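You operate a simulated robot arm through the tools that you are given. There is no shell and no other tool. Be economical: measure what you need, move in short steps, check, and stop when the job is done.

Carry out the task below with a simulated robot arm. There is one attempt and no reset: what you move stays moved.

JOB
Draw the seized bush off the mandrel and stand it on the white pad.
Fine: bridge over, screw down till it frees, screw up, bridge clear; turn the pad to the pointer. Where these are worked on the way, their far stop is far enough and under half their travel is too little: puller bridge.

The check looks at the end state, three seconds after you hand in, the way a careful person would. Anything else that was tipped, shoved, dropped, spilled or broken makes it a failure.

ROBOT AND FRAMES
A 6-joint arm with a two-finger parallel gripper, fixed in place. Base frame: the origin is at the foot of the arm, x ahead of it, y to its left, z up; the work surface is at about z = 0.85. Lengths are in m, angles in degrees, forces in N, time in s.
With the tool pointing down near the work surface it reaches from about 0.26 to 0.68 m from the base axis. Its first joint turns from -66.0 to 66.0 degrees. Payload 2.9 kg.
Tool frame: the origin (TCP) lies between the finger pads and is the grasp point; the fingertips stand 0.03 m ahead of it; z points along the fingers, y is the line along which they close. Largest opening 0.11 m; finger width 0.02, thickness 0.01; the body of the gripper, 0.048 by 0.112 m, starts 0.055 m behind the TCP.
Orientation is told as [roll, pitch, yaw] about the base's x, y, z axes, in that order, counted from this pose: with the fingers straight down and closing along the base's y, the tool's x points along the base's -x, its y along +y and its z along -z.

CONTROLS
- The arm moves only by the tool nudge_tool. Its argument "increments" is a list of rows, each a list of 7 numbers: the shift along the base's x, y, z in mm, then the turn, a rotation vector about the base's x, y, z in degrees, then the finger opening in mm, from 0 to 110. In form: [[dx, dy, dz, rx, ry, rz, grip], ...]. A call has 1 to 20 rows; each row is the pose to reach, as a shift and turn from the pose commanded when the call began. Each row takes 0.2 s and may step no farther than 0.05 m and 8.6 degrees from the row before; otherwise, or with a gripper value out of range, the whole call is refused. A pose out of reach is approached as far as the arm can. The call stops where the force on the tool passes 40 N (or 10 N more than at its start, if that is more) or the arm is blocked; 0.2 s more then pass. The fingers move at their own pace (about 0.108 m/s each) and stop on an object; they squeeze with about 23 N. The grip force told is the motor's: it shows also when the fingers shut on nothing. Time passes only in rows, and 0.2 s behind the last, so rows that repeat a pose let the fingers close. It gives the time, the measured TCP pose, the force on the tool (base axes), the opening and the grip force at its end, in the units of the frame above (readings bear some noise), with the torque about the TCP (base axes, N m) and any sound that the robot's microphone picked up.
- Cameras (640 x 400 px; columns grow to the right, rows downward): "scene" is fixed at [0.0669, 0.418, 1.4171]; the picture's right is [-0.86, -0.50, 0.00], its down [-0.12, 0.21, -0.97] and it looks along [0.49, -0.84, -0.24] (base axes); focal length 298 px, centre (320, 200). "wrist" rides on the gripper at [0.072, 0.017, -0.103] in the tool frame; the picture's right is [-0.23, 0.97, 0.00], its down [-0.76, -0.18, -0.62] and it looks along [-0.61, -0.14, 0.78] (tool axes); focal length 222 px, centre (320, 200). There is no depth. A picture from a camera that has moved, and an enlarged one, comes with that camera's place and axes in the base frame and with its lens.
- grab_frame(camera): a new picture of that camera. The clock stands still meanwhile.
- close_up(camera, box): a new picture of the part [left, top, right, bottom] of that camera's present view, enlarged. The clock stands still meanwhile.
- sign_off(): hands the job in; it is judged then, once.

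Go step by step. Nothing tells you positions but the pictures and the camera data: compare them with the known pose of the tool, close in by small moves and look again before you grip or let go. The budget is 120 turns and 84 pictures, counting those below and the enlarged ones. Unless the task says otherwise, let go and move clear before handing in, and close with one line.

The tools are called after "Emit:" as name(argument=value, ...) on one line, values as JSON. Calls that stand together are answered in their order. nudge_tool: Moves the arm, as the interface text tells. Its arguments: {"type":"object","properties":{"increments":{"type":"array"}},"required":["increments"]} The other tools are called the same way: grab_frame (camera) takes a picture; close_up (camera, box) takes an enlarged picture of a part of a camera's view; sign_off () hands the job in.

At the start:

```text
time_s: 0.0
tool_pos: [0.2618, -0.1778, 1.3292]
tool_rot: [0.0, -0.1, 0.0]
ft_force: [0.5, -0.7, 0.3]
wrist_torque: [0.01, -0.01, 0.04]
finger_gap: 0.1099
grasp_force: 0.0
```

scene: 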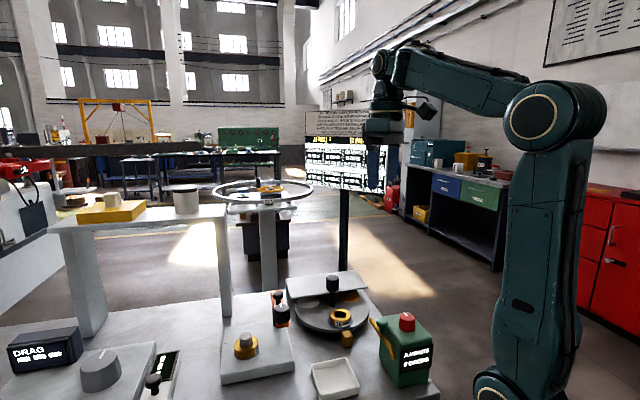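
wrist: 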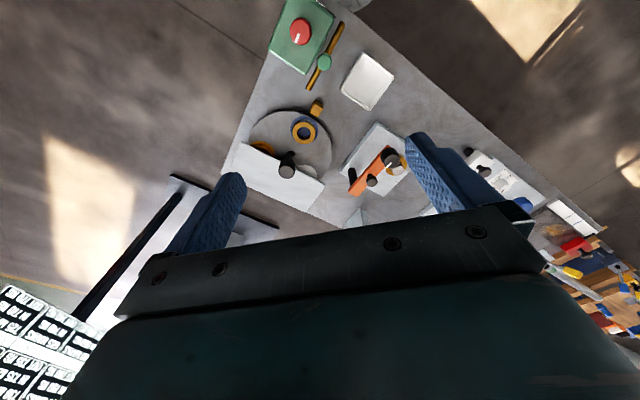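

I see a bench with a turntable, a puller with an orange bridge, a white tray/pad, and a green box with a red button. I need a closer look before I locate anything.

Emit:
close_up(camera="scene", box=[200, 250, 450, 400])

Emit:
close_up(camera="wrist", box=[220, 0, 540, 230])

Emit:
close_up(camera="scene", box=[0, 250, 250, 400])

```text
2.56 times, centred on (325, 325) of scene
camera zoom: at [0.0669, 0.418, 1.4171], right [-0.86, -0.5, 0.0], down [-0.12, 0.21, -0.97], along [0.49, -0.84, -0.24], focal length 762 px, centre (307, -120)
```

zoom: 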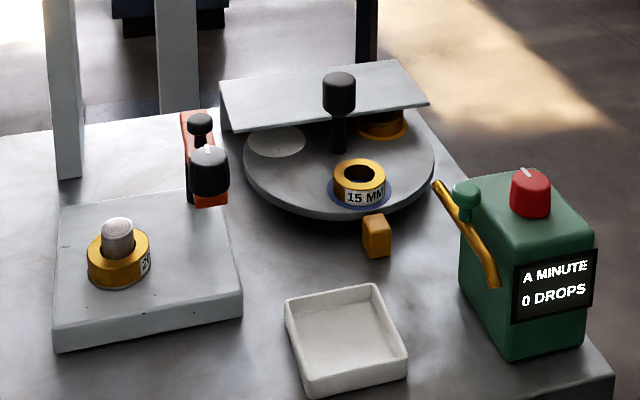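

```text
1.74 times, centred on (380, 115) of wrist
camera zoom: at [0.1891, -0.1611, 1.4346], right [0.23, 0.97, 0.0], down [0.76, -0.18, 0.62], along [0.61, -0.14, -0.78], focal length 386 px, centre (216, 348)
```

zoom: 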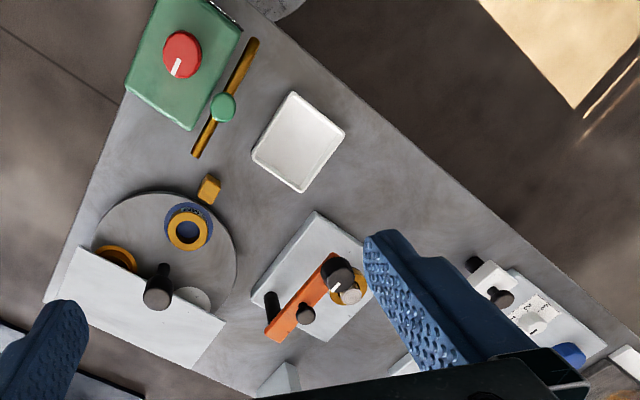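

```text
2.56 times, centred on (125, 325) of scene
camera zoom: at [0.0669, 0.418, 1.4171], right [-0.86, -0.5, 0.0], down [-0.12, 0.21, -0.97], along [0.49, -0.84, -0.24], focal length 762 px, centre (819, -120)
```

zoom: 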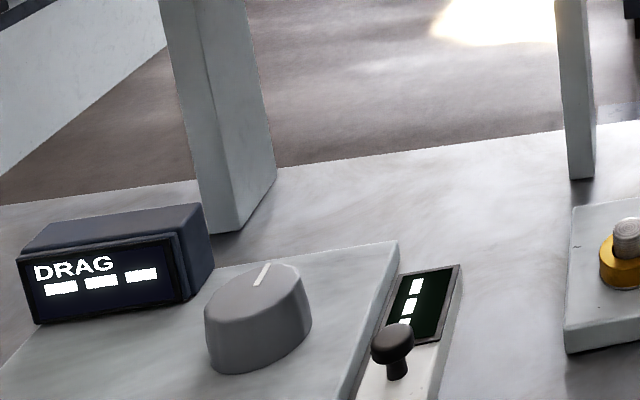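

The bush on the mandrel is near (0.53, -0.02). The puller screw knob is near (0.45, -0.06, 1.0) and the bridge handle near (0.50, -0.11, 1.0). I'll bring the wrist camera closer, staying high.

Emit:
nudge_tool(increments=[[15, 30, -40, 0, 0, 0, 110], [30, 60, -75, 0, 0, 0, 110], [40, 90, -110, 0, 0, 0, 110], [50, 120, -140, 0, 0, 0, 110], [60, 140, -160, 0, 0, 0, 110]])

Emit:
grab_frame(camera="wrist")

```text
refused: row 1 steps farther than a row can; nothing moved
```

```text
78 pictures are left
camera wrist: at [0.1891, -0.1611, 1.4346], right [0.23, 0.97, 0.0], down [0.76, -0.18, 0.62], along [0.61, -0.14, -0.78], focal length 222 px, centre (320, 200)
```

wrist: 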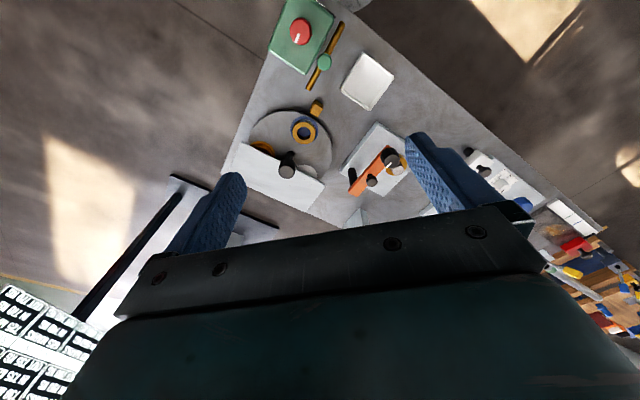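

The call was refused for step size, so I'll repeat it with shorter steps.

Emit:
nudge_tool(increments=[[10, 25, -30, 0, 0, 0, 110], [20, 50, -60, 0, 0, 0, 110], [30, 75, -90, 0, 0, 0, 110], [40, 100, -120, 0, 0, 0, 110], [50, 125, -145, 0, 0, 0, 110], [60, 140, -160, 0, 0, 0, 110]])

Emit:
grab_frame(camera="wrist")

```text
time_s: 1.4
tool_pos: [0.323, -0.0378, 1.1677]
tool_rot: [0.1, -0.1, 0.0]
ft_force: [-0.4, 0.0, 0.2]
wrist_torque: [-0.01, -0.01, 0.03]
finger_gap: 0.1096
grasp_force: 0.1
```

```text
77 pictures are left
camera wrist: at [0.2488, -0.0203, 1.271], right [0.23, 0.97, 0.0], down [0.76, -0.18, 0.62], along [0.61, -0.14, -0.78], focal length 222 px, centre (320, 200)
```

wrist: 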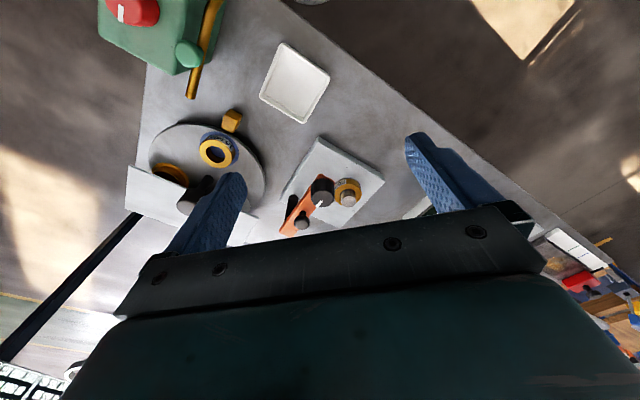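

Emit:
close_up(camera="wrist", box=[240, 120, 410, 240])

Emit:
close_up(camera="scene", box=[210, 280, 310, 390])

Emit:
close_up(camera="wrist", box=[120, 90, 290, 220])

```text
3.33 times, centred on (325, 180) of wrist
camera zoom: at [0.2488, -0.0203, 1.271], right [0.23, 0.97, 0.0], down [0.76, -0.18, 0.62], along [0.61, -0.14, -0.78], focal length 740 px, centre (303, 267)
```

zoom: 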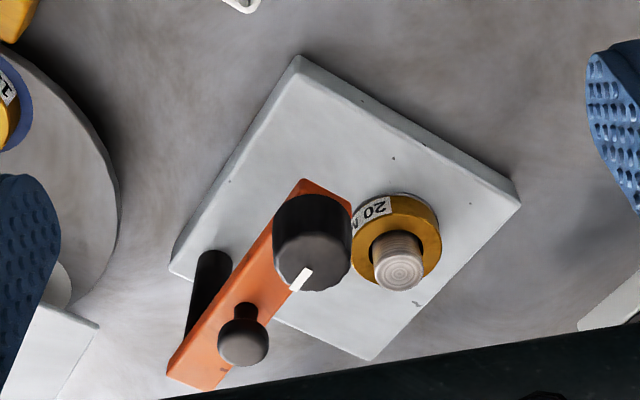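

```text
3.64 times, centred on (260, 335) of scene
camera zoom: at [0.0669, 0.418, 1.4171], right [-0.86, -0.5, 0.0], down [-0.12, 0.21, -0.97], along [0.49, -0.84, -0.24], focal length 1083 px, centre (538, -291)
```

zoom: 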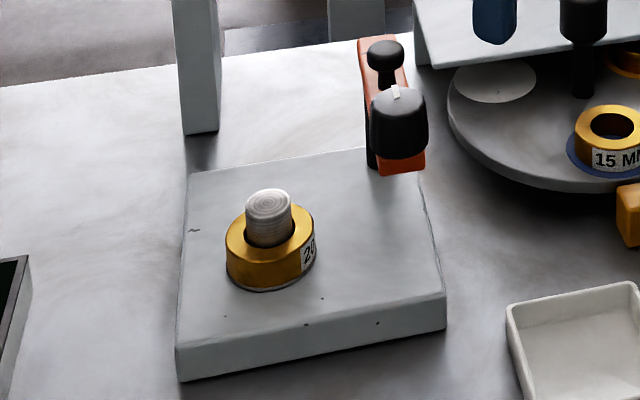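

```text
3.08 times, centred on (205, 155) of wrist
camera zoom: at [0.2488, -0.0203, 1.271], right [0.23, 0.97, 0.0], down [0.76, -0.18, 0.62], along [0.61, -0.14, -0.78], focal length 684 px, centre (674, 338)
```

zoom: 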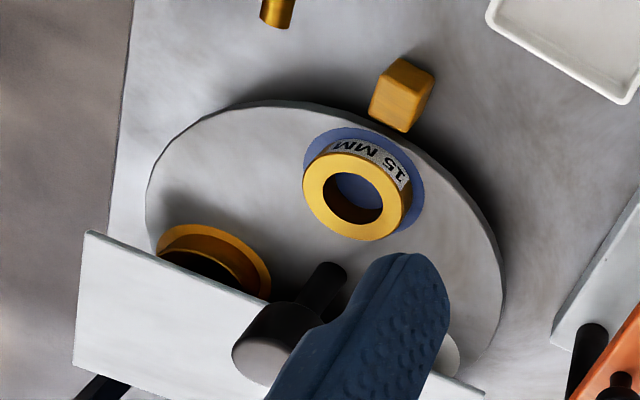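

The bridge pivots on the black post near (0.535, -0.145), with its handle at (0.496, -0.108, 1.006) and the screw knob at (0.450, -0.062, 1.01). The mandrel is at (0.5315, -0.0265), so the swing should be about -44°. I'll move above the handle with the fingers turned across the bar.

Emit:
nudge_tool(increments=[[25, -10, 0, 0, 0, -7.5, 60], [50, -20, 0, 0, 0, -15, 60], [80, -30, 0, 0, 0, -22.5, 60], [110, -45, 0, 0, 0, -30, 60], [140, -60, 0, 0, 0, -37.5, 60], [173, -70, 0, 0, 0, -45, 60], [173, -70, -40, 0, 0, -45, 60], [173, -70, -80, 0, 0, -45, 60]])

Emit:
grab_frame(camera="wrist")

Emit:
close_up(camera="scene", box=[200, 220, 360, 390])

```text
time_s: 3.2
tool_pos: [0.4954, -0.1072, 1.0899]
tool_rot: [0.0, 0.0, -45.1]
ft_force: [0.1, -1.1, -0.3]
wrist_torque: [-0.01, -0.01, -0.03]
finger_gap: 0.0601
grasp_force: 0.1
```

```text
73 pictures are left
camera wrist: at [0.4553, -0.0429, 1.1933], right [0.85, 0.53, 0.0], down [0.41, -0.66, 0.62], along [0.33, -0.53, -0.78], focal length 222 px, centre (320, 200)
```

wrist: 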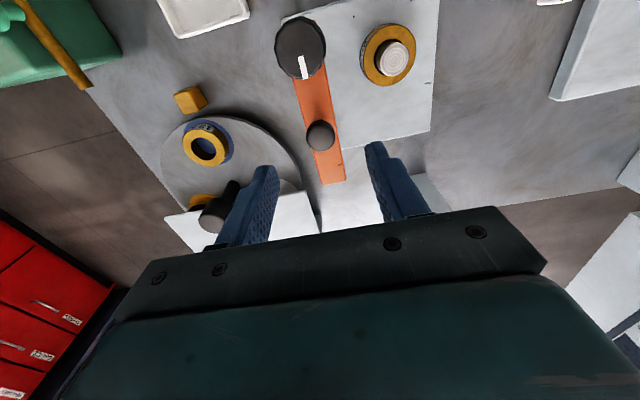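

```text
2.35 times, centred on (280, 305) of scene
camera zoom: at [0.0669, 0.418, 1.4171], right [-0.86, -0.5, 0.0], down [-0.12, 0.21, -0.97], along [0.49, -0.84, -0.24], focal length 701 px, centre (414, -47)
```

zoom: 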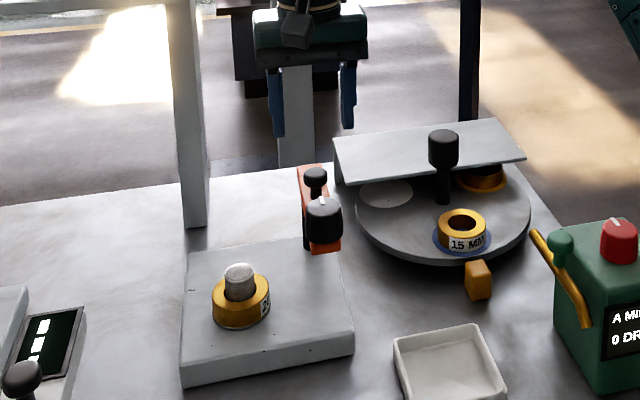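

The handle sits centred between the fingers. I'll descend to z≈1.015 and grip it.

Emit:
nudge_tool(increments=[[0, -1, -30, 0, 0, 0, 60], [0, -1, -55, 0, 0, 0, 60], [0, -1, -75, 0, 0, 0, 60], [0, -1, -75, 0, 0, 0, 10], [0, -1, -75, 0, 0, 0, 10]])

Emit:
grab_frame(camera="wrist")

```text
time_s: 4.4
tool_pos: [0.4972, -0.1073, 1.0159]
tool_rot: [0.0, 0.1, -45.0]
ft_force: [-1.5, 0.0, -1.2]
wrist_torque: [-0.27, -0.37, -0.03]
finger_gap: 0.0254
grasp_force: 45.2
```

```text
71 pictures are left
camera wrist: at [0.4567, -0.0444, 1.1201], right [0.85, 0.53, 0.0], down [0.41, -0.66, 0.62], along [0.33, -0.53, -0.78], focal length 222 px, centre (320, 200)
```

wrist: 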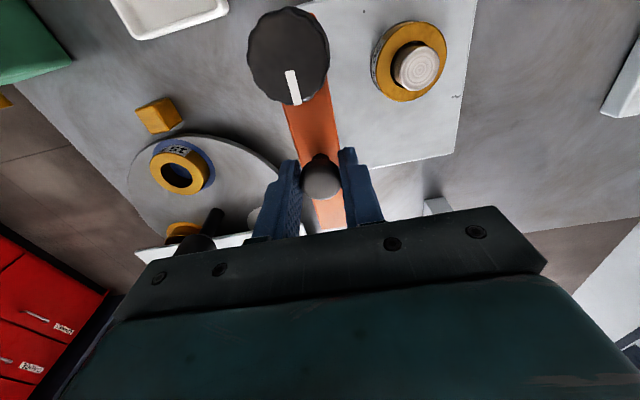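

The handle is gripped. I'll swing the bridge along its arc toward the mandrel.

Emit:
nudge_tool(increments=[[5.1, 4.5, 0, 0, 0, -7.35, 10], [10.7, 8.4, 0, 0, 0, -14.7, 10], [16.8, 11.5, 0, 0, 0, -22, 10], [23.3, 13.8, 0, 0, 0, -29.4, 10], [30, 15.3, 0, 0, 0, -36.7, 10], [36.8, 15.9, 0, 0, 0, -44.1, 10]])

Emit:
grab_frame(camera="wrist")

Emit:
close_up(camera="scene", box=[200, 220, 360, 390])

```text
time_s: 5.8
tool_pos: [0.5332, -0.0919, 1.0165]
tool_rot: [-0.1, 0.0, -89.1]
ft_force: [0.4, 18.2, -0.6]
wrist_torque: [0.66, -0.14, 0.18]
finger_gap: 0.0255
grasp_force: 45.0
```

```text
70 pictures are left
camera wrist: at [0.5469, -0.0188, 1.1202], right [0.98, -0.21, 0.0], down [-0.16, -0.76, 0.62], along [-0.13, -0.61, -0.78], focal length 222 px, centre (320, 200)
```

wrist: 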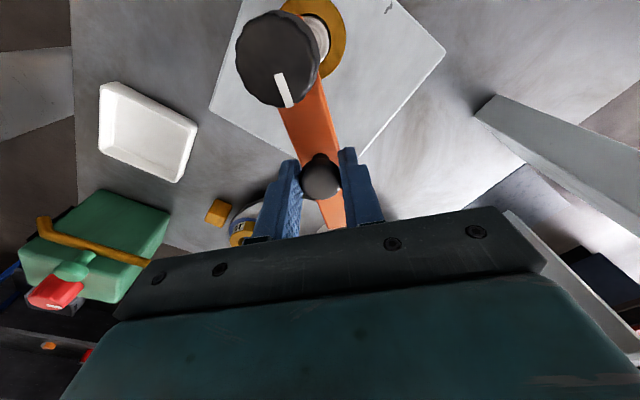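

```text
2.35 times, centred on (280, 305) of scene
camera zoom: at [0.0669, 0.4185, 1.4169], right [-0.86, -0.5, 0.0], down [-0.12, 0.21, -0.97], along [0.49, -0.84, -0.24], focal length 701 px, centre (414, -47)
```

zoom: 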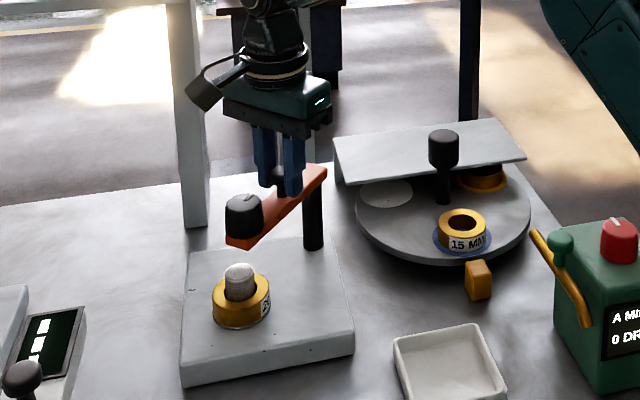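

The screw knob is nearly over the mandrel, at about x=0.527 against 0.5315. I'll ease further to find the stop.

Emit:
nudge_tool(increments=[[2, 0.7, 0, 0, 0, -2.5, 10], [4.5, 0.8, 0, 0, 0, -5, 10], [6.5, 0.6, 0, 0, 0, -7, 10]])

Emit:
grab_frame(camera="wrist")

```text
time_s: 6.6
tool_pos: [0.5373, -0.091, 1.0157]
tool_rot: [-0.2, -0.2, -96.0]
ft_force: [-7.1, 17.1, 0.6]
wrist_torque: [0.36, -0.03, 0.08]
finger_gap: 0.0254
grasp_force: 45.2
```

```text
68 pictures are left
camera wrist: at [0.5614, -0.0214, 1.1201], right [0.94, -0.33, 0.0], down [-0.26, -0.74, 0.62], along [-0.21, -0.59, -0.78], focal length 222 px, centre (320, 200)
```

wrist: 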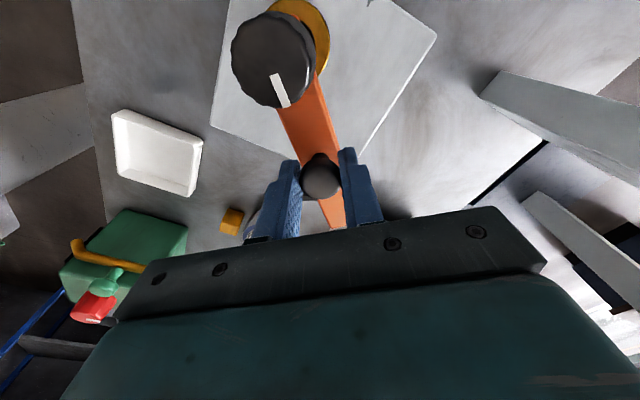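

Some resistance has appeared and the arm lags about 3 mm, so the stop is probably reached. I'll check alignment in the scene view.

Emit:
close_up(camera="scene", box=[220, 260, 310, 380])

Emit:
nudge_tool(increments=[[1, 0, 0, 0, 0, -1, 10], [2, 0, 0, 0, 0, -2, 10]])

```text
3.33 times, centred on (265, 320) of scene
camera zoom: at [0.0666, 0.4185, 1.4169], right [-0.86, -0.5, 0.0], down [-0.12, 0.21, -0.97], along [0.49, -0.84, -0.24], focal length 993 px, centre (503, -200)
```

zoom: 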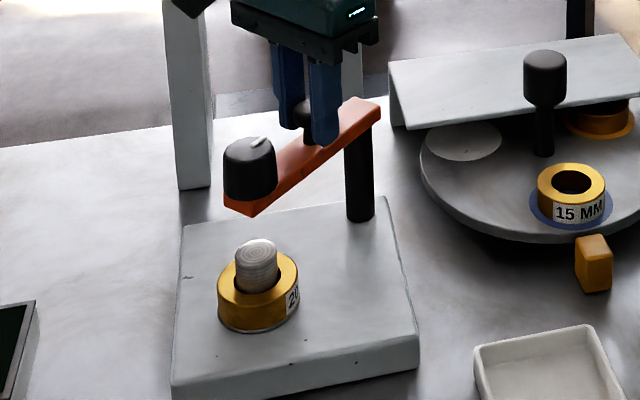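

```text
time_s: 7.2
tool_pos: [0.5378, -0.0914, 1.0168]
tool_rot: [-0.5, 0.0, -98.4]
ft_force: [-27.1, 10.3, 0.7]
wrist_torque: [0.32, -0.09, -0.08]
finger_gap: 0.0254
grasp_force: 44.9
```

The bridge is at its far stop over the mandrel. I'll relax the push, release, rise, and move to above the screw knob while turning the wrist back to give room for clockwise turning.

Emit:
nudge_tool(increments=[[-3, 0, 0, 0, 0, 2, 10], [-3, 0, 0, 0, 0, 2, 60], [-3, 0, 0, 0, 0, 2, 60], [-3, 0, 40, 0, 0, 2, 60], [-3, 0, 80, 0, 0, 2, 60], [-3, 20, 80, 0, 0, 10, 60], [-3, 40, 80, 0, 0, 18, 60], [-2, 65, 80, 0, 0, 26, 60], [-2, 65, 80, 0, 0, 34, 60], [-2, 65, 80, 0, 0, 42, 60], [-2, 65, 80, 0, 0, 50, 60], [-2, 65, 80, 0, 0, 58, 60], [-2, 65, 80, 0, 0, 66, 60], [-2, 65, 80, 0, 0, 74, 60], [-2, 65, 80, 0, 0, 82, 60], [-2, 65, 80, 0, 0, 90, 60], [-2, 65, 80, 0, 0, 98, 60]])

Emit:
grab_frame(camera="wrist")

Emit:
close_up(camera="scene", box=[220, 260, 310, 380])

```text
time_s: 10.8
tool_pos: [0.5385, -0.0284, 1.0969]
tool_rot: [0.0, -0.2, 0.0]
ft_force: [-0.1, 0.0, 0.4]
wrist_torque: [-0.01, -0.05, 0.0]
finger_gap: 0.0599
grasp_force: 0.0
```

```text
66 pictures are left
camera wrist: at [0.4652, -0.0102, 1.2002], right [0.23, 0.97, 0.0], down [0.76, -0.18, 0.62], along [0.61, -0.14, -0.78], focal length 222 px, centre (320, 200)
```

wrist: 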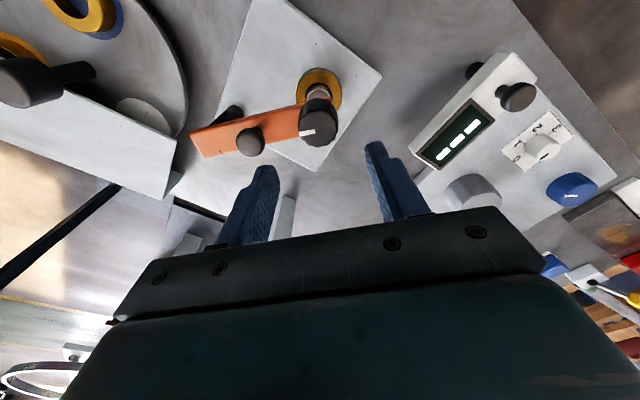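

```text
3.33 times, centred on (265, 320) of scene
camera zoom: at [0.0669, 0.418, 1.4171], right [-0.86, -0.5, 0.0], down [-0.12, 0.21, -0.97], along [0.49, -0.84, -0.24], focal length 993 px, centre (503, -200)
```

zoom: 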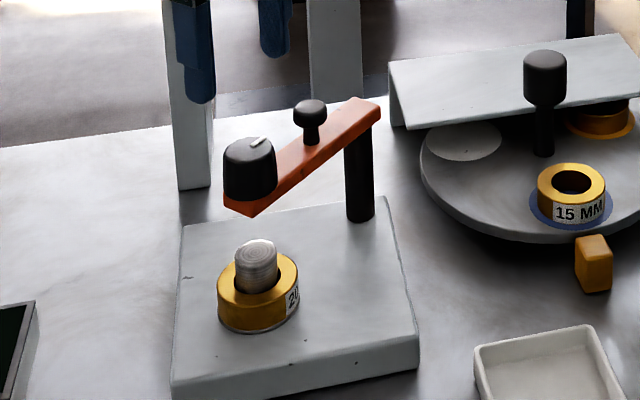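

The screw knob is at about (0.534, -0.026, top 1.01). I'll turn the wrist to +80°, descend around the knob and grip.

Emit:
nudge_tool(increments=[[-4.5, 2.4, 0, 0, 0, 8, 60], [-4.5, 2.4, 0, 0, 0, 16, 60], [-4.5, 2.4, 0, 0, 0, 24, 60], [-4.5, 2.4, 0, 0, 0, 32, 60], [-4.5, 2.4, 0, 0, 0, 40, 60], [-4.5, 2.4, 0, 0, 0, 48, 60], [-4.5, 2.4, 0, 0, 0, 56, 60], [-4.5, 2.4, 0, 0, 0, 64, 60], [-4.5, 2.4, 0, 0, 0, 72, 60], [-4.5, 2.4, 0, 0, 0, 80, 60], [-4.5, 2.4, -40, 0, 0, 80, 60], [-4.5, 2.4, -70, 0, 0, 80, 60], [-4.5, 2.4, -83, 0, 0, 80, 60], [-4.5, 2.4, -83, 0, 0, 80, 25], [-4.5, 2.4, -83, 0, 0, 80, 25]])

Emit:
grab_frame(camera="wrist")

Emit:
close_up(camera="scene", box=[220, 260, 310, 380])

```text
time_s: 14.0
tool_pos: [0.5315, -0.0252, 1.0105]
tool_rot: [0.0, -0.1, 80.0]
ft_force: [-0.8, -1.0, 0.5]
wrist_torque: [-0.06, -0.11, -0.03]
finger_gap: 0.0366
grasp_force: 45.6
```

```text
64 pictures are left
camera wrist: at [0.502, -0.0937, 1.1136], right [-0.92, 0.39, 0.0], down [0.31, 0.72, 0.62], along [0.25, 0.57, -0.78], focal length 222 px, centre (320, 200)
```

wrist: 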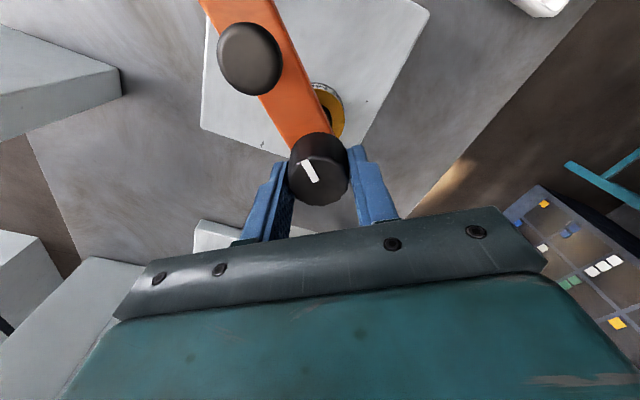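

```text
3.33 times, centred on (265, 320) of scene
camera zoom: at [0.0668, 0.4179, 1.4171], right [-0.86, -0.5, 0.0], down [-0.12, 0.21, -0.97], along [0.49, -0.84, -0.24], focal length 993 px, centre (503, -200)
```

zoom: 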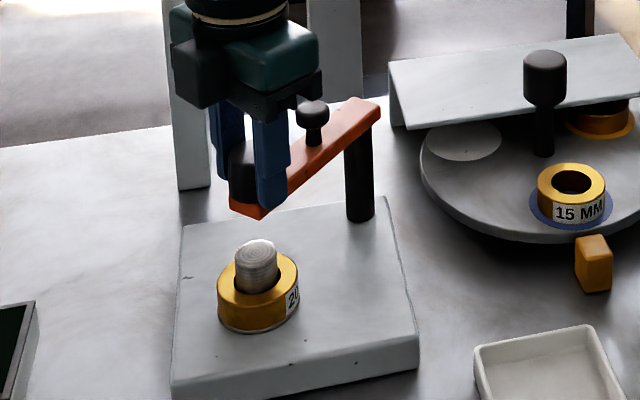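

Gripped at a 36.6 mm gap. I'll try a small clockwise turn and watch the torque.

Emit:
nudge_tool(increments=[[0, 0, 0, 0, 0, -8, 25], [0, 0, 0, 0, 0, -16, 25], [0, 0, 0, 0, 0, -24, 25], [0, 0, 0, 0, 0, -32, 25], [0, 0, 0, 0, 0, -40, 25]])

Emit:
grab_frame(camera="wrist")

```text
time_s: 15.2
tool_pos: [0.5334, -0.0273, 1.0108]
tool_rot: [0.0, 0.1, 39.5]
ft_force: [4.3, -21.0, -25.6]
wrist_torque: [-0.14, -0.59, 0.07]
finger_gap: 0.0363
grasp_force: 45.1
```

```text
62 pictures are left
camera wrist: at [0.4659, -0.0596, 1.1142], right [-0.44, 0.9, 0.0], down [0.7, 0.35, 0.62], along [0.56, 0.28, -0.78], focal length 222 px, centre (320, 200)
```

wrist: 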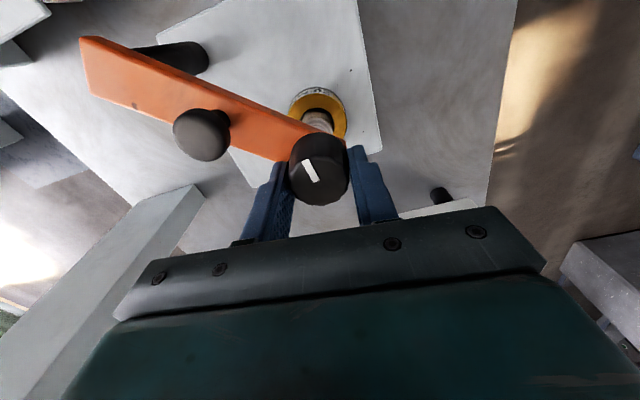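

The knob turns with the grip and pulls the tool down, so it descends as it turns. I'll relieve that by moving down and slightly -y to gauge the pitch.

Emit:
nudge_tool(increments=[[0, -1.5, -1, 0, 0, -40, 25]])

```text
refused: row 1 steps farther than a row can; nothing moved
```

Emit:
nudge_tool(increments=[[0, -1.5, -1.5, 0, 0, 0, 25]])

```text
time_s: 15.6
tool_pos: [0.5334, -0.0274, 1.0098]
tool_rot: [0.2, 0.1, 39.9]
ft_force: [0.3, -14.4, -21.3]
wrist_torque: [-0.71, 0.33, 0.0]
finger_gap: 0.0363
grasp_force: 45.0
```

Emit:
nudge_tool(increments=[[0, -1, -2, 0, 0, 0, 25], [0, -1, -2, 0, 0, 0, 25]])

```text
time_s: 16.2
tool_pos: [0.5343, -0.0268, 1.0099]
tool_rot: [-0.1, -0.1, 40.0]
ft_force: [-4.5, -6.6, 1.1]
wrist_torque: [-0.68, 1.31, 0.03]
finger_gap: 0.0365
grasp_force: 44.5
```

Emit:
nudge_tool(increments=[[0, 0, -0.3, 0, 0, -8, 25], [0, 0, -0.6, 0, 0, -16, 25], [0, 0, -0.9, 0, 0, -24, 25], [0, 0, -1.2, 0, 0, -32, 25], [0, 0, -1.5, 0, 0, -40, 25]])

Emit:
close_up(camera="scene", box=[220, 260, 310, 380])

```text
time_s: 17.4
tool_pos: [0.5356, -0.0285, 1.008]
tool_rot: [-0.1, -0.6, -0.4]
ft_force: [1.4, -7.3, 32.5]
wrist_torque: [-0.25, 0.39, 0.09]
finger_gap: 0.0362
grasp_force: 44.9
```

```text
3.33 times, centred on (265, 320) of scene
camera zoom: at [0.0664, 0.4178, 1.4172], right [-0.86, -0.5, 0.0], down [-0.12, 0.21, -0.97], along [0.49, -0.84, -0.24], focal length 993 px, centre (503, -200)
```

zoom: 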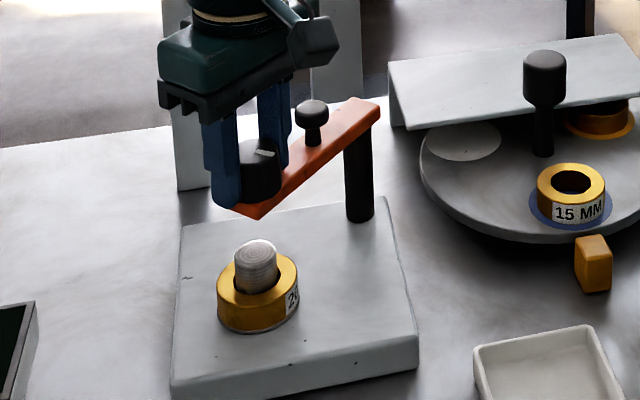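

The upward force suggests a fingertip landed on the bar. I'll open, raise a few millimetres, re-grip higher on the knob and keep turning.

Emit:
nudge_tool(increments=[[0, 0, 0.5, 0, 0, 0, 45], [0, 0, 6, 0, 0, 0, 45], [-1, 1, 6, 0, 0, 0, 25], [-1, 1, 6, 0, 0, 0, 25], [-1, 1, 6, 0, 0, -8, 25], [-1, 1, 6, 0, 0, -16, 25], [-1, 1, 6, 0, 0, -24, 25], [-1, 1, 6, 0, 0, -32, 25], [-1, 1, 6, 0, 0, -40, 25]])

Emit:
close_up(camera="scene", box=[220, 260, 310, 380])

```text
time_s: 19.4
tool_pos: [0.5332, -0.0291, 1.0111]
tool_rot: [-0.3, 0.2, -40.6]
ft_force: [-2.3, -27.6, -32.0]
wrist_torque: [-0.46, 0.23, 0.0]
finger_gap: 0.0367
grasp_force: 45.2
```

```text
3.33 times, centred on (265, 320) of scene
camera zoom: at [0.0674, 0.4171, 1.4173], right [-0.86, -0.5, 0.0], down [-0.12, 0.21, -0.97], along [0.49, -0.84, -0.24], focal length 993 px, centre (503, -200)
```

zoom: 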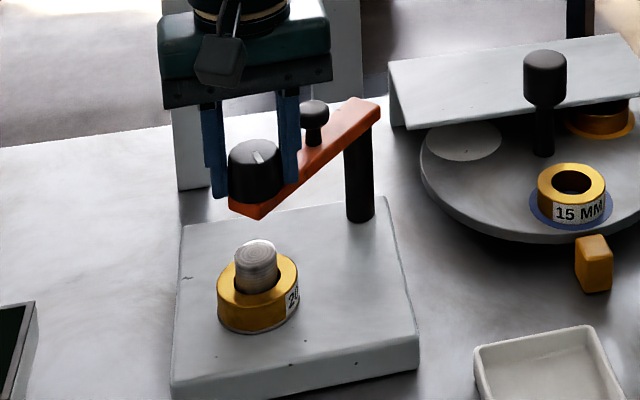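

The screw descends about 1.2 mm per 40°. I'll continue clockwise, following it down.

Emit:
nudge_tool(increments=[[0, -1.5, -1.2, 0, 0, 0, 25], [0, -1.5, -1.4, 0, 0, -8, 25], [0, -1.5, -1.6, 0, 0, -16, 25], [0, -1.5, -1.8, 0, 0, -24, 25], [0, -1.5, -2.1, 0, 0, -32, 25], [0, -1.5, -2.4, 0, 0, -40, 25], [0, -1.5, -2.6, 0, 0, -48, 25], [0, -1.5, -2.8, 0, 0, -56, 25], [0, -1.5, -3, 0, 0, -64, 25], [0, -1.5, -3.3, 0, 0, -72, 25], [0, -1.5, -3.6, 0, 0, -80, 25]])

Emit:
close_up(camera="scene", box=[220, 260, 310, 380])

```text
time_s: 21.8
tool_pos: [0.5337, -0.0288, 1.0105]
tool_rot: [0.1, 0.1, -120.2]
ft_force: [1.3, -8.0, -3.3]
wrist_torque: [-0.88, 0.26, -0.01]
finger_gap: 0.0364
grasp_force: 44.4
```

```text
3.33 times, centred on (265, 320) of scene
camera zoom: at [0.067, 0.4178, 1.4172], right [-0.86, -0.5, 0.0], down [-0.12, 0.21, -0.97], along [0.49, -0.84, -0.24], focal length 993 px, centre (503, -200)
```

zoom: 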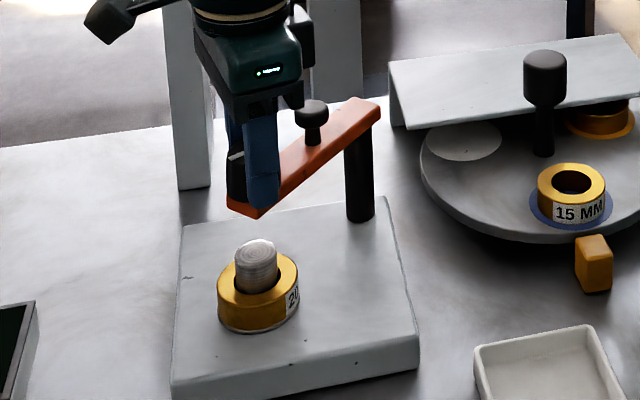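

About 200° turned so far. I'll continue toward -170°.

Emit:
nudge_tool(increments=[[0, -0.5, -0.2, 0, 0, -8, 25], [0, -0.5, -0.4, 0, 0, -16, 25], [0, -0.5, -0.6, 0, 0, -24, 25], [0, -0.5, -0.8, 0, 0, -32, 25], [0, -0.5, -1.0, 0, 0, -40, 25], [0, -0.5, -1.2, 0, 0, -48, 25]])

Emit:
close_up(camera="scene", box=[220, 260, 310, 380])

```text
time_s: 23.2
tool_pos: [0.5344, -0.028, 1.0113]
tool_rot: [0.0, 0.2, -168.4]
ft_force: [2.2, -4.0, 28.7]
wrist_torque: [-0.27, 0.88, 0.02]
finger_gap: 0.0365
grasp_force: 44.8
```

```text
3.33 times, centred on (265, 320) of scene
camera zoom: at [0.0664, 0.4179, 1.4171], right [-0.86, -0.5, 0.0], down [-0.12, 0.21, -0.97], along [0.49, -0.84, -0.24], focal length 993 px, centre (503, -200)
```

zoom: 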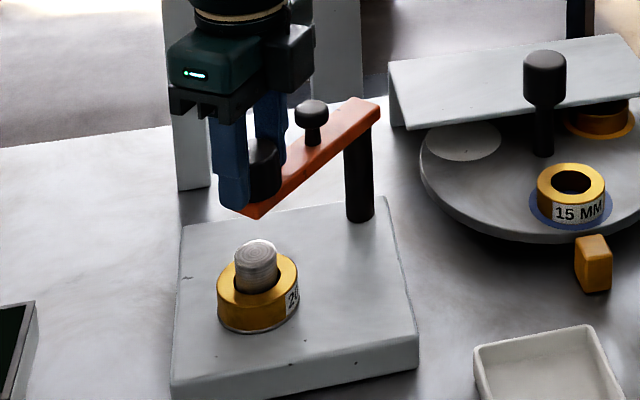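

No sound yet. I'll release, rise, and look at the knob before winding the wrist back for another stroke.

Emit:
nudge_tool(increments=[[0, 0, 1, 0, 0, 0, 60], [0, 0, 1, 0, 0, 0, 60], [0, 0, 40, 0, 0, 0, 60], [0, 0, 70, 0, 0, 8.5, 60], [0, 0, 70, 0, 0, 17, 60], [0, 0, 70, 0, 0, 25.5, 60], [0, 0, 70, 0, 0, 34, 60], [0, 0, 70, 0, 0, 42.5, 60], [0, 0, 70, 0, 0, 51, 60], [0, 0, 70, 0, 0, 59.5, 60], [0, 0, 70, 0, 0, 68, 60], [0, 0, 70, 0, 0, 76.5, 60], [0, 0, 70, 0, 0, 85, 60], [0, 0, 70, 0, 0, 93.5, 60], [0, 0, 70, 0, 0, 102, 60], [0, 0, 70, 0, 0, 110.5, 60], [0, 0, 70, 0, 0, 119, 60], [0, 0, 70, 0, 0, 127.5, 60], [0, 0, 70, 0, 0, 136, 60], [0, 0, 70, 0, 0, 144, 60]])

Emit:
close_up(camera="scene", box=[220, 260, 310, 380])

Emit:
close_up(camera="wrist", box=[180, 50, 440, 220])

```text
time_s: 27.4
tool_pos: [0.5349, -0.0287, 1.0783]
tool_rot: [-0.1, 0.0, -24.0]
ft_force: [-0.7, 0.7, 0.5]
wrist_torque: [-0.02, 0.02, 0.01]
finger_gap: 0.06
grasp_force: 0.1
```

```text
3.33 times, centred on (265, 320) of scene
camera zoom: at [0.0669, 0.418, 1.4171], right [-0.86, -0.5, 0.0], down [-0.12, 0.21, -0.97], along [0.49, -0.84, -0.24], focal length 993 px, centre (503, -200)
```

zoom: 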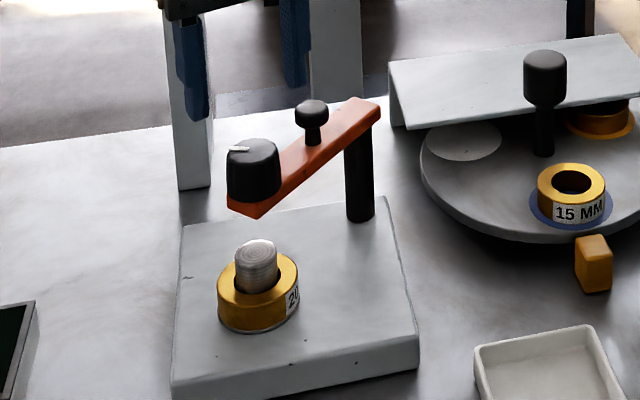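

```text
2.35 times, centred on (310, 135) of wrist
camera zoom: at [0.4741, 0.0162, 1.1819], right [0.6, 0.8, 0.0], down [0.62, -0.47, 0.62], along [0.5, -0.38, -0.78], focal length 523 px, centre (344, 353)
```

zoom: 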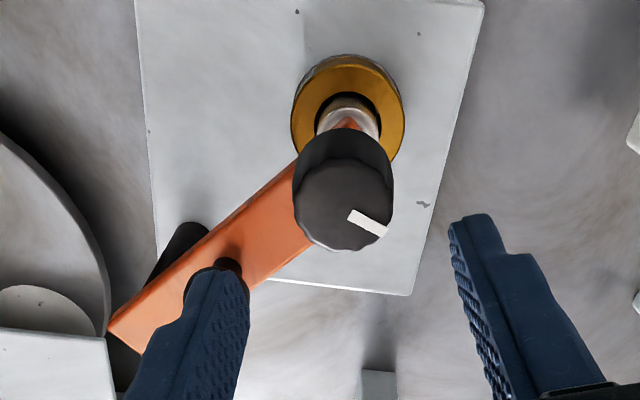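

The knob turned about 240° without visibly descending, and the bridge drifted roughly 3 mm off its stop. I'll wind the wrist back to about +145° and re-grip with a slight bias toward the stop.

Emit:
nudge_tool(increments=[[0, 0, 0, 0, 0, 8.5, 60], [0, 0, 0, 0, 0, 17, 60], [0, 0, 0, 0, 0, 25.5, 60], [0, 0, 0, 0, 0, 34, 60], [0, 0, 0, 0, 0, 42.5, 60], [0, 0, 0, 0, 0, 51, 60], [0, 0, 0, 0, 0, 59.5, 60], [0, 0, 0, 0, 0, 68, 60], [0, 0, 0, 0, 0, 76.5, 60], [0, 0, 0, 0, 0, 85, 60], [0, 0, 0, 0, 0, 93.5, 60], [0, 0, 0, 0, 0, 102, 60], [0, 0, 0, 0, 0, 110.5, 60], [0, 0, 0, 0, 0, 119, 60], [0, 0, 0, 0, 0, 127.5, 60], [0, 0, 0, 0, 0, 136, 60], [0, 0, 0, 0, 0, 144.5, 60], [0, 0, 0, 0, 0, 153, 60], [0, 0, 0, 0, 0, 161.5, 60], [0, 0, 0, 0, 0, 170, 60]])

Emit:
nudge_tool(increments=[[0, 1.5, -30, 0, 0, 0, 60], [0, 1.5, -55, 0, 0, 0, 60], [0, 1.5, -63, 0, 0, 0, 60], [0, 1.5, -63, 0, 0, 0, 25], [0, 1.5, -63, 0, 0, 0, 25], [2, 1.5, -63, 0, 0, 0, 25], [3.5, 1.5, -63, 0, 0, 0, 25]])

Emit:
close_up(camera="scene", box=[220, 260, 310, 380])

```text
time_s: 31.6
tool_pos: [0.5346, -0.029, 1.0783]
tool_rot: [0.0, 0.0, 146.0]
ft_force: [-1.1, 0.8, -0.6]
wrist_torque: [0.0, -0.01, 0.0]
finger_gap: 0.06
grasp_force: 0.1
```

```text
time_s: 33.2
tool_pos: [0.5366, -0.0277, 1.0158]
tool_rot: [0.1, -0.2, 145.7]
ft_force: [-11.9, -4.0, 11.6]
wrist_torque: [0.31, 1.48, -0.09]
finger_gap: 0.0363
grasp_force: 44.8
```

```text
3.33 times, centred on (265, 320) of scene
camera zoom: at [0.0664, 0.4178, 1.4172], right [-0.86, -0.5, 0.0], down [-0.12, 0.21, -0.97], along [0.49, -0.84, -0.24], focal length 993 px, centre (503, -200)
```

zoom: 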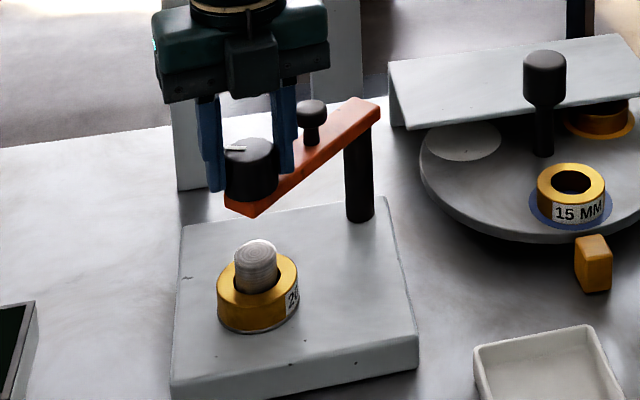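

The bridge is back at its stop with the knob gripped. I'll turn clockwise again, holding height.

Emit:
nudge_tool(increments=[[0, 0, 0, 0, 0, -8, 25], [0, 0, 0, 0, 0, -16, 25], [0, 0, 0, 0, 0, -24, 25], [0, 0, 0, 0, 0, -32, 25], [0, 0, 0, 0, 0, -40, 25], [0, 0, 0, 0, 0, -48, 25], [0, 0, 0, 0, 0, -56, 25], [0, 0, 0, 0, 0, -64, 25], [0, 0, 0, 0, 0, -72, 25], [0, 0, 0, 0, 0, -80, 25]])

Emit:
close_up(camera="scene", box=[220, 260, 310, 380])

```text
time_s: 35.4
tool_pos: [0.5373, -0.0278, 1.0167]
tool_rot: [-0.1, -0.1, 65.7]
ft_force: [-4.5, -19.7, 15.4]
wrist_torque: [-0.65, 0.13, 0.01]
finger_gap: 0.0364
grasp_force: 45.7
```

```text
3.33 times, centred on (265, 320) of scene
camera zoom: at [0.0665, 0.4174, 1.4173], right [-0.86, -0.5, 0.0], down [-0.12, 0.21, -0.97], along [0.49, -0.84, -0.24], focal length 993 px, centre (503, -200)
```

zoom: 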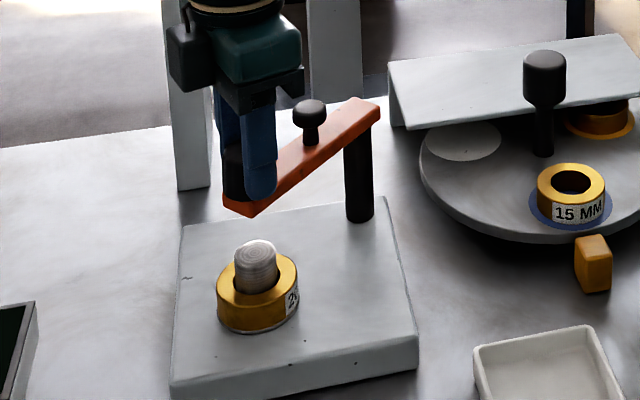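

Emit:
nudge_tool(increments=[[0, -0.5, 0, 0, 0, -8, 25], [0, -0.5, 0, 0, 0, -16, 25], [0, -0.5, 0, 0, 0, -24, 25], [0, -0.5, 0, 0, 0, -32, 25], [0, -0.5, 0, 0, 0, -40, 25], [0, -0.5, 0, 0, 0, -48, 25], [0, -0.5, 0, 0, 0, -56, 25], [0, -0.5, 0, 0, 0, -64, 25], [0, -0.5, 0, 0, 0, -72, 25], [0, -0.5, 0, 0, 0, -80, 25], [0, -0.5, 0, 0, 0, -88, 25], [0, -0.5, 0, 0, 0, -96, 25], [0, -0.5, 0, 0, 0, -104, 25], [0, -0.5, 0, 0, 0, -112, 25]])

Emit:
close_up(camera="scene", box=[220, 260, 310, 380])

```text
time_s: 38.4
tool_pos: [0.537, -0.0277, 1.0159]
tool_rot: [-0.2, 0.1, -46.2]
ft_force: [-6.9, -14.7, 4.0]
wrist_torque: [-0.49, 0.31, 0.55]
finger_gap: 0.0363
grasp_force: 45.6
```

```text
3.33 times, centred on (265, 320) of scene
camera zoom: at [0.0666, 0.4176, 1.4172], right [-0.86, -0.5, 0.0], down [-0.12, 0.21, -0.97], along [0.49, -0.84, -0.24], focal length 993 px, centre (503, -200)
```

zoom: 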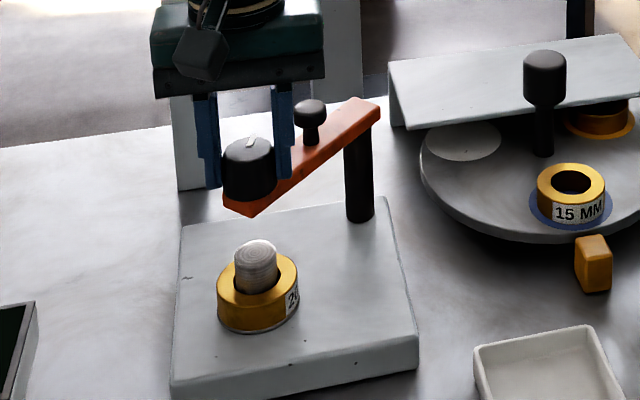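

There's now 0.55 N m of resistance, and the mark seems to lag the grip. I'll turn a little more and see whether the mark moves.

Emit:
nudge_tool(increments=[[0, 0, 0, 0, 0, -8, 15], [0, 0, 0, 0, 0, -16, 15], [0, 0, 0, 0, 0, -24, 15], [0, 0, 0, 0, 0, -32, 15]])

Emit:
close_up(camera="scene", box=[220, 260, 310, 380])

Emit:
grab_frame(camera="wrist")

```text
time_s: 39.4
tool_pos: [0.5366, -0.0254, 1.0147]
tool_rot: [0.0, 0.0, -77.9]
ft_force: [-4.8, -4.2, 1.6]
wrist_torque: [0.01, 0.18, 1.14]
finger_gap: 0.0363
grasp_force: 45.7
```

```text
3.33 times, centred on (265, 320) of scene
camera zoom: at [0.0667, 0.4179, 1.4171], right [-0.86, -0.5, 0.0], down [-0.12, 0.21, -0.97], along [0.49, -0.84, -0.24], focal length 993 px, centre (503, -200)
```

zoom: 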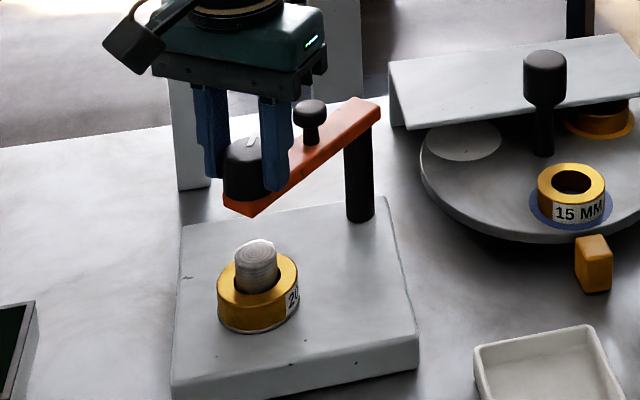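

```text
51 pictures are left
camera wrist: at [0.5371, 0.0486, 1.1196], right [1.0, -0.02, 0.0], down [-0.01, -0.78, 0.62], along [-0.01, -0.62, -0.78], focal length 222 px, centre (320, 200)
```

wrist: 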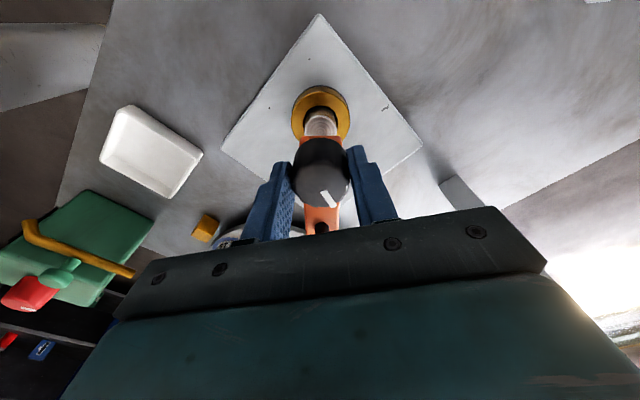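

Resistance has risen to 1.14 N m with the mark at about -75°. I'll keep turning to see whether it breaks free or slips.

Emit:
nudge_tool(increments=[[0, 0, 0, 0, 0, -8, 5], [0, 0, 0, 0, 0, -16, 5], [0, 0, 0, 0, 0, -24, 5], [0, 0, 0, 0, 0, -32, 5], [0, 0, 0, 0, 0, -40, 5], [0, 0, 0, 0, 0, -48, 5]])

Emit:
grab_frame(camera="wrist")

```text
time_s: 40.8
tool_pos: [0.5366, -0.0277, 1.0158]
tool_rot: [0.2, 0.1, -126.2]
ft_force: [10.6, -2.5, 1.7]
wrist_torque: [0.02, -0.51, 0.87]
finger_gap: 0.0361
grasp_force: 45.3
```

```text
50 pictures are left
camera wrist: at [0.5923, 0.0206, 1.1205], right [0.65, -0.76, 0.0], down [-0.59, -0.51, 0.62], along [-0.47, -0.41, -0.78], focal length 222 px, centre (320, 200)
```

wrist: 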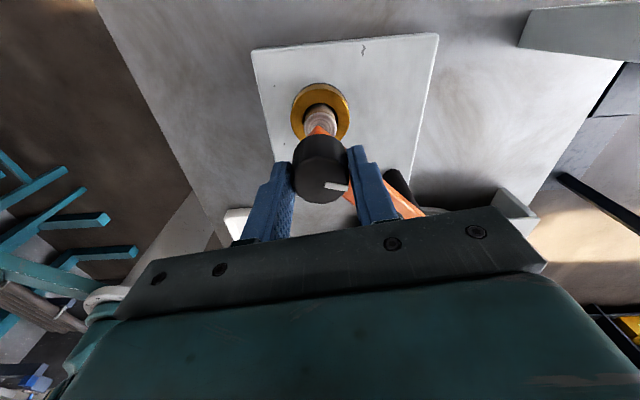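

The knob no longer moves and slips in the fingers at around 1 N m, so the screw is at its down limit. I'll zoom in on the bush to see whether it has moved.

Emit:
close_up(camera="scene", box=[240, 315, 290, 350])

Emit:
close_up(camera="wrist", box=[270, 70, 370, 210])

```text
11.43 times, centred on (265, 332) of scene
camera zoom: at [0.0671, 0.4179, 1.4171], right [-0.86, -0.5, 0.0], down [-0.12, 0.21, -0.97], along [0.49, -0.84, -0.24], focal length 3403 px, centre (949, -1314)
```

zoom: 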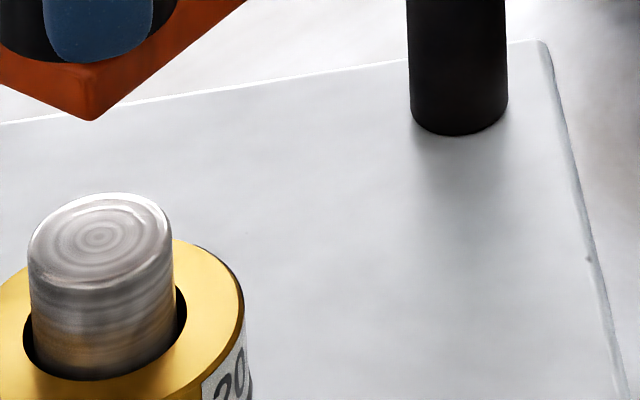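

```text
2.86 times, centred on (320, 140) of wrist
camera zoom: at [0.5923, 0.0206, 1.1205], right [0.65, -0.76, 0.0], down [-0.59, -0.51, 0.62], along [-0.47, -0.41, -0.78], focal length 635 px, centre (320, 371)
```

zoom: 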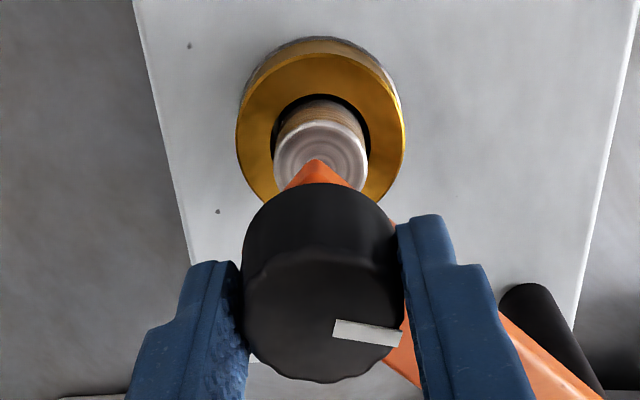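

The bush shows clearance all round the mandrel and the screw is at its lower stop. I'll now screw it back up, counter-clockwise.

Emit:
nudge_tool(increments=[[0, 0, 0, 0, 0, 8, 15], [0, 0, 0, 0, 0, 16, 15], [0, 0, 0, 0, 0, 24, 15], [0, 0, 0, 0, 0, 32, 15], [0, 0, 0, 0, 0, 40, 15], [0, 0, 0, 0, 0, 48, 15], [0, 0, 0, 0, 0, 56, 15], [0, 0, 0, 0, 0, 64, 15], [0, 0, 0, 0, 0, 72, 15], [0, 0, 0, 0, 0, 80, 15], [0, 0, 0, 0, 0, 88, 15], [0, 0, 0, 0, 0, 96, 15], [0, 0, 0, 0, 0, 104, 15], [0, 0, 0, 0, 0, 112, 15], [0, 0, 0, 0, 0, 120, 15], [0, 0, 0, 0, 0, 128, 15], [0, 0, 0, 0, 0, 136, 15], [0, 0, 0, 0, 0, 144, 15], [0, 0, 0, 0, 0, 152, 15], [0, 0, 0, 0, 0, 160, 15]])

Emit:
nudge_tool(increments=[[0, 0, 0, 0, 0, 8, 15], [0, 0, 0, 0, 0, 16, 15], [0, 0, 0, 0, 0, 24, 15], [0, 0, 0, 0, 0, 32, 15], [0, 0, 0, 0, 0, 40, 15], [0, 0, 0, 0, 0, 48, 15], [0, 0, 0, 0, 0, 56, 15], [0, 0, 0, 0, 0, 64, 15], [0, 0, 0, 0, 0, 72, 15], [0, 0, 0, 0, 0, 80, 15], [0, 0, 0, 0, 0, 88, 15], [0, 0, 0, 0, 0, 96, 15], [0, 0, 0, 0, 0, 104, 15], [0, 0, 0, 0, 0, 112, 15], [0, 0, 0, 0, 0, 120, 15], [0, 0, 0, 0, 0, 128, 15]])

Emit:
grab_frame(camera="wrist")

```text
time_s: 45.0
tool_pos: [0.5365, -0.0281, 1.0161]
tool_rot: [0.0, 0.0, 34.1]
ft_force: [-2.9, -14.0, -1.8]
wrist_torque: [-0.94, 0.78, 0.04]
finger_gap: 0.0359
grasp_force: 44.3
```

```text
time_s: 48.4
tool_pos: [0.538, -0.0282, 1.0169]
tool_rot: [0.0, -0.1, 161.9]
ft_force: [0.0, -17.4, 12.3]
wrist_torque: [-0.41, 0.61, 0.01]
finger_gap: 0.0361
grasp_force: 44.9
```

```text
47 pictures are left
camera wrist: at [0.5996, -0.0672, 1.1204], right [-0.52, -0.86, 0.0], down [-0.67, 0.4, 0.62], along [-0.53, 0.32, -0.78], focal length 222 px, centre (320, 200)
```

wrist: 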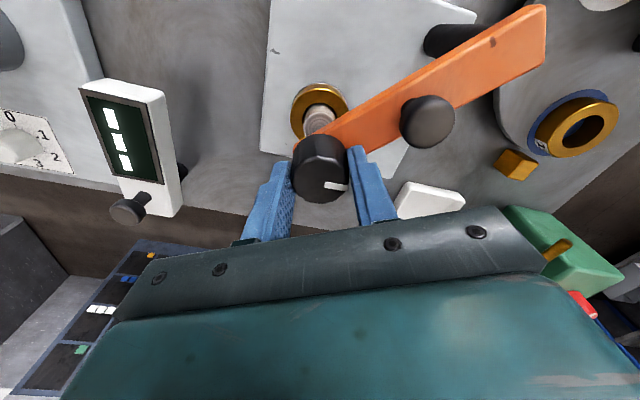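

The knob followed for 288°, leaving about 45°. I'll re-grip and finish screwing up to its stop.

Emit:
nudge_tool(increments=[[0, 0, 0, 0, 0, 0, 60], [0, 0, 10, 0, 0, -8, 60], [0, 0, 10, 0, 0, -16, 60], [0, 0, 10, 0, 0, -24, 60], [0, 0, 10, 0, 0, -32, 60], [0, 0, 10, 0, 0, -40, 60], [0, 0, 10, 0, 0, -48, 60], [0, 0, 10, 0, 0, -56, 60], [0, 0, 10, 0, 0, -64, 60], [0, 0, 10, 0, 0, -72, 60], [0, 0, 10, 0, 0, -80, 60], [0, 0, 0, 0, 0, -80, 60], [0, 0, 0, 0, 0, -80, 15], [0, 0, 0, 0, 0, -80, 15], [0, 0, 0, 0, 0, -72, 15], [0, 0, 0, 0, 0, -64, 15], [0, 0, 0, 0, 0, -56, 15], [0, 0, 0, 0, 0, -48, 15], [0, 0, 0, 0, 0, -40, 15], [0, 0, 0, 0, 0, -32, 15]])

Emit:
nudge_tool(increments=[[0, 0, 0, 0, 0, 8, 15], [0, 0, 0, 0, 0, 16, 15], [0, 0, 0, 0, 0, 24, 15]])

Emit:
grab_frame(camera="wrist")

```text
time_s: 52.6
tool_pos: [0.5364, -0.0283, 1.0159]
tool_rot: [0.0, 0.1, 129.8]
ft_force: [-4.6, 4.2, 2.2]
wrist_torque: [-0.27, -0.07, -0.68]
finger_gap: 0.0363
grasp_force: 44.9
```

```text
time_s: 53.4
tool_pos: [0.5361, -0.029, 1.0163]
tool_rot: [0.0, 0.0, 153.9]
ft_force: [-5.6, -6.8, 7.2]
wrist_torque: [-0.15, 0.3, -0.62]
finger_gap: 0.0359
grasp_force: 45.5
```

```text
46 pictures are left
camera wrist: at [0.5934, -0.0755, 1.12], right [-0.63, -0.77, 0.0], down [-0.61, 0.49, 0.62], along [-0.48, 0.39, -0.78], focal length 222 px, centre (320, 200)
```

wrist: 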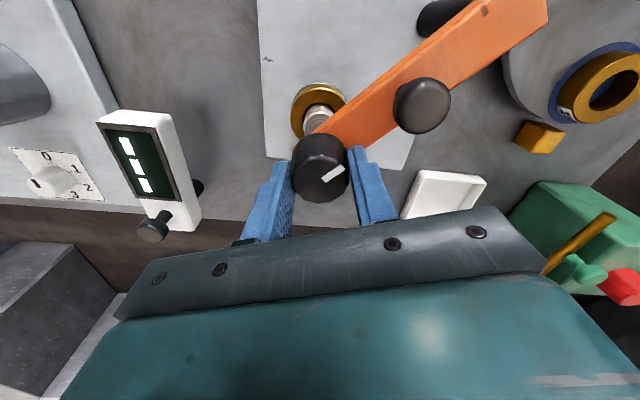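

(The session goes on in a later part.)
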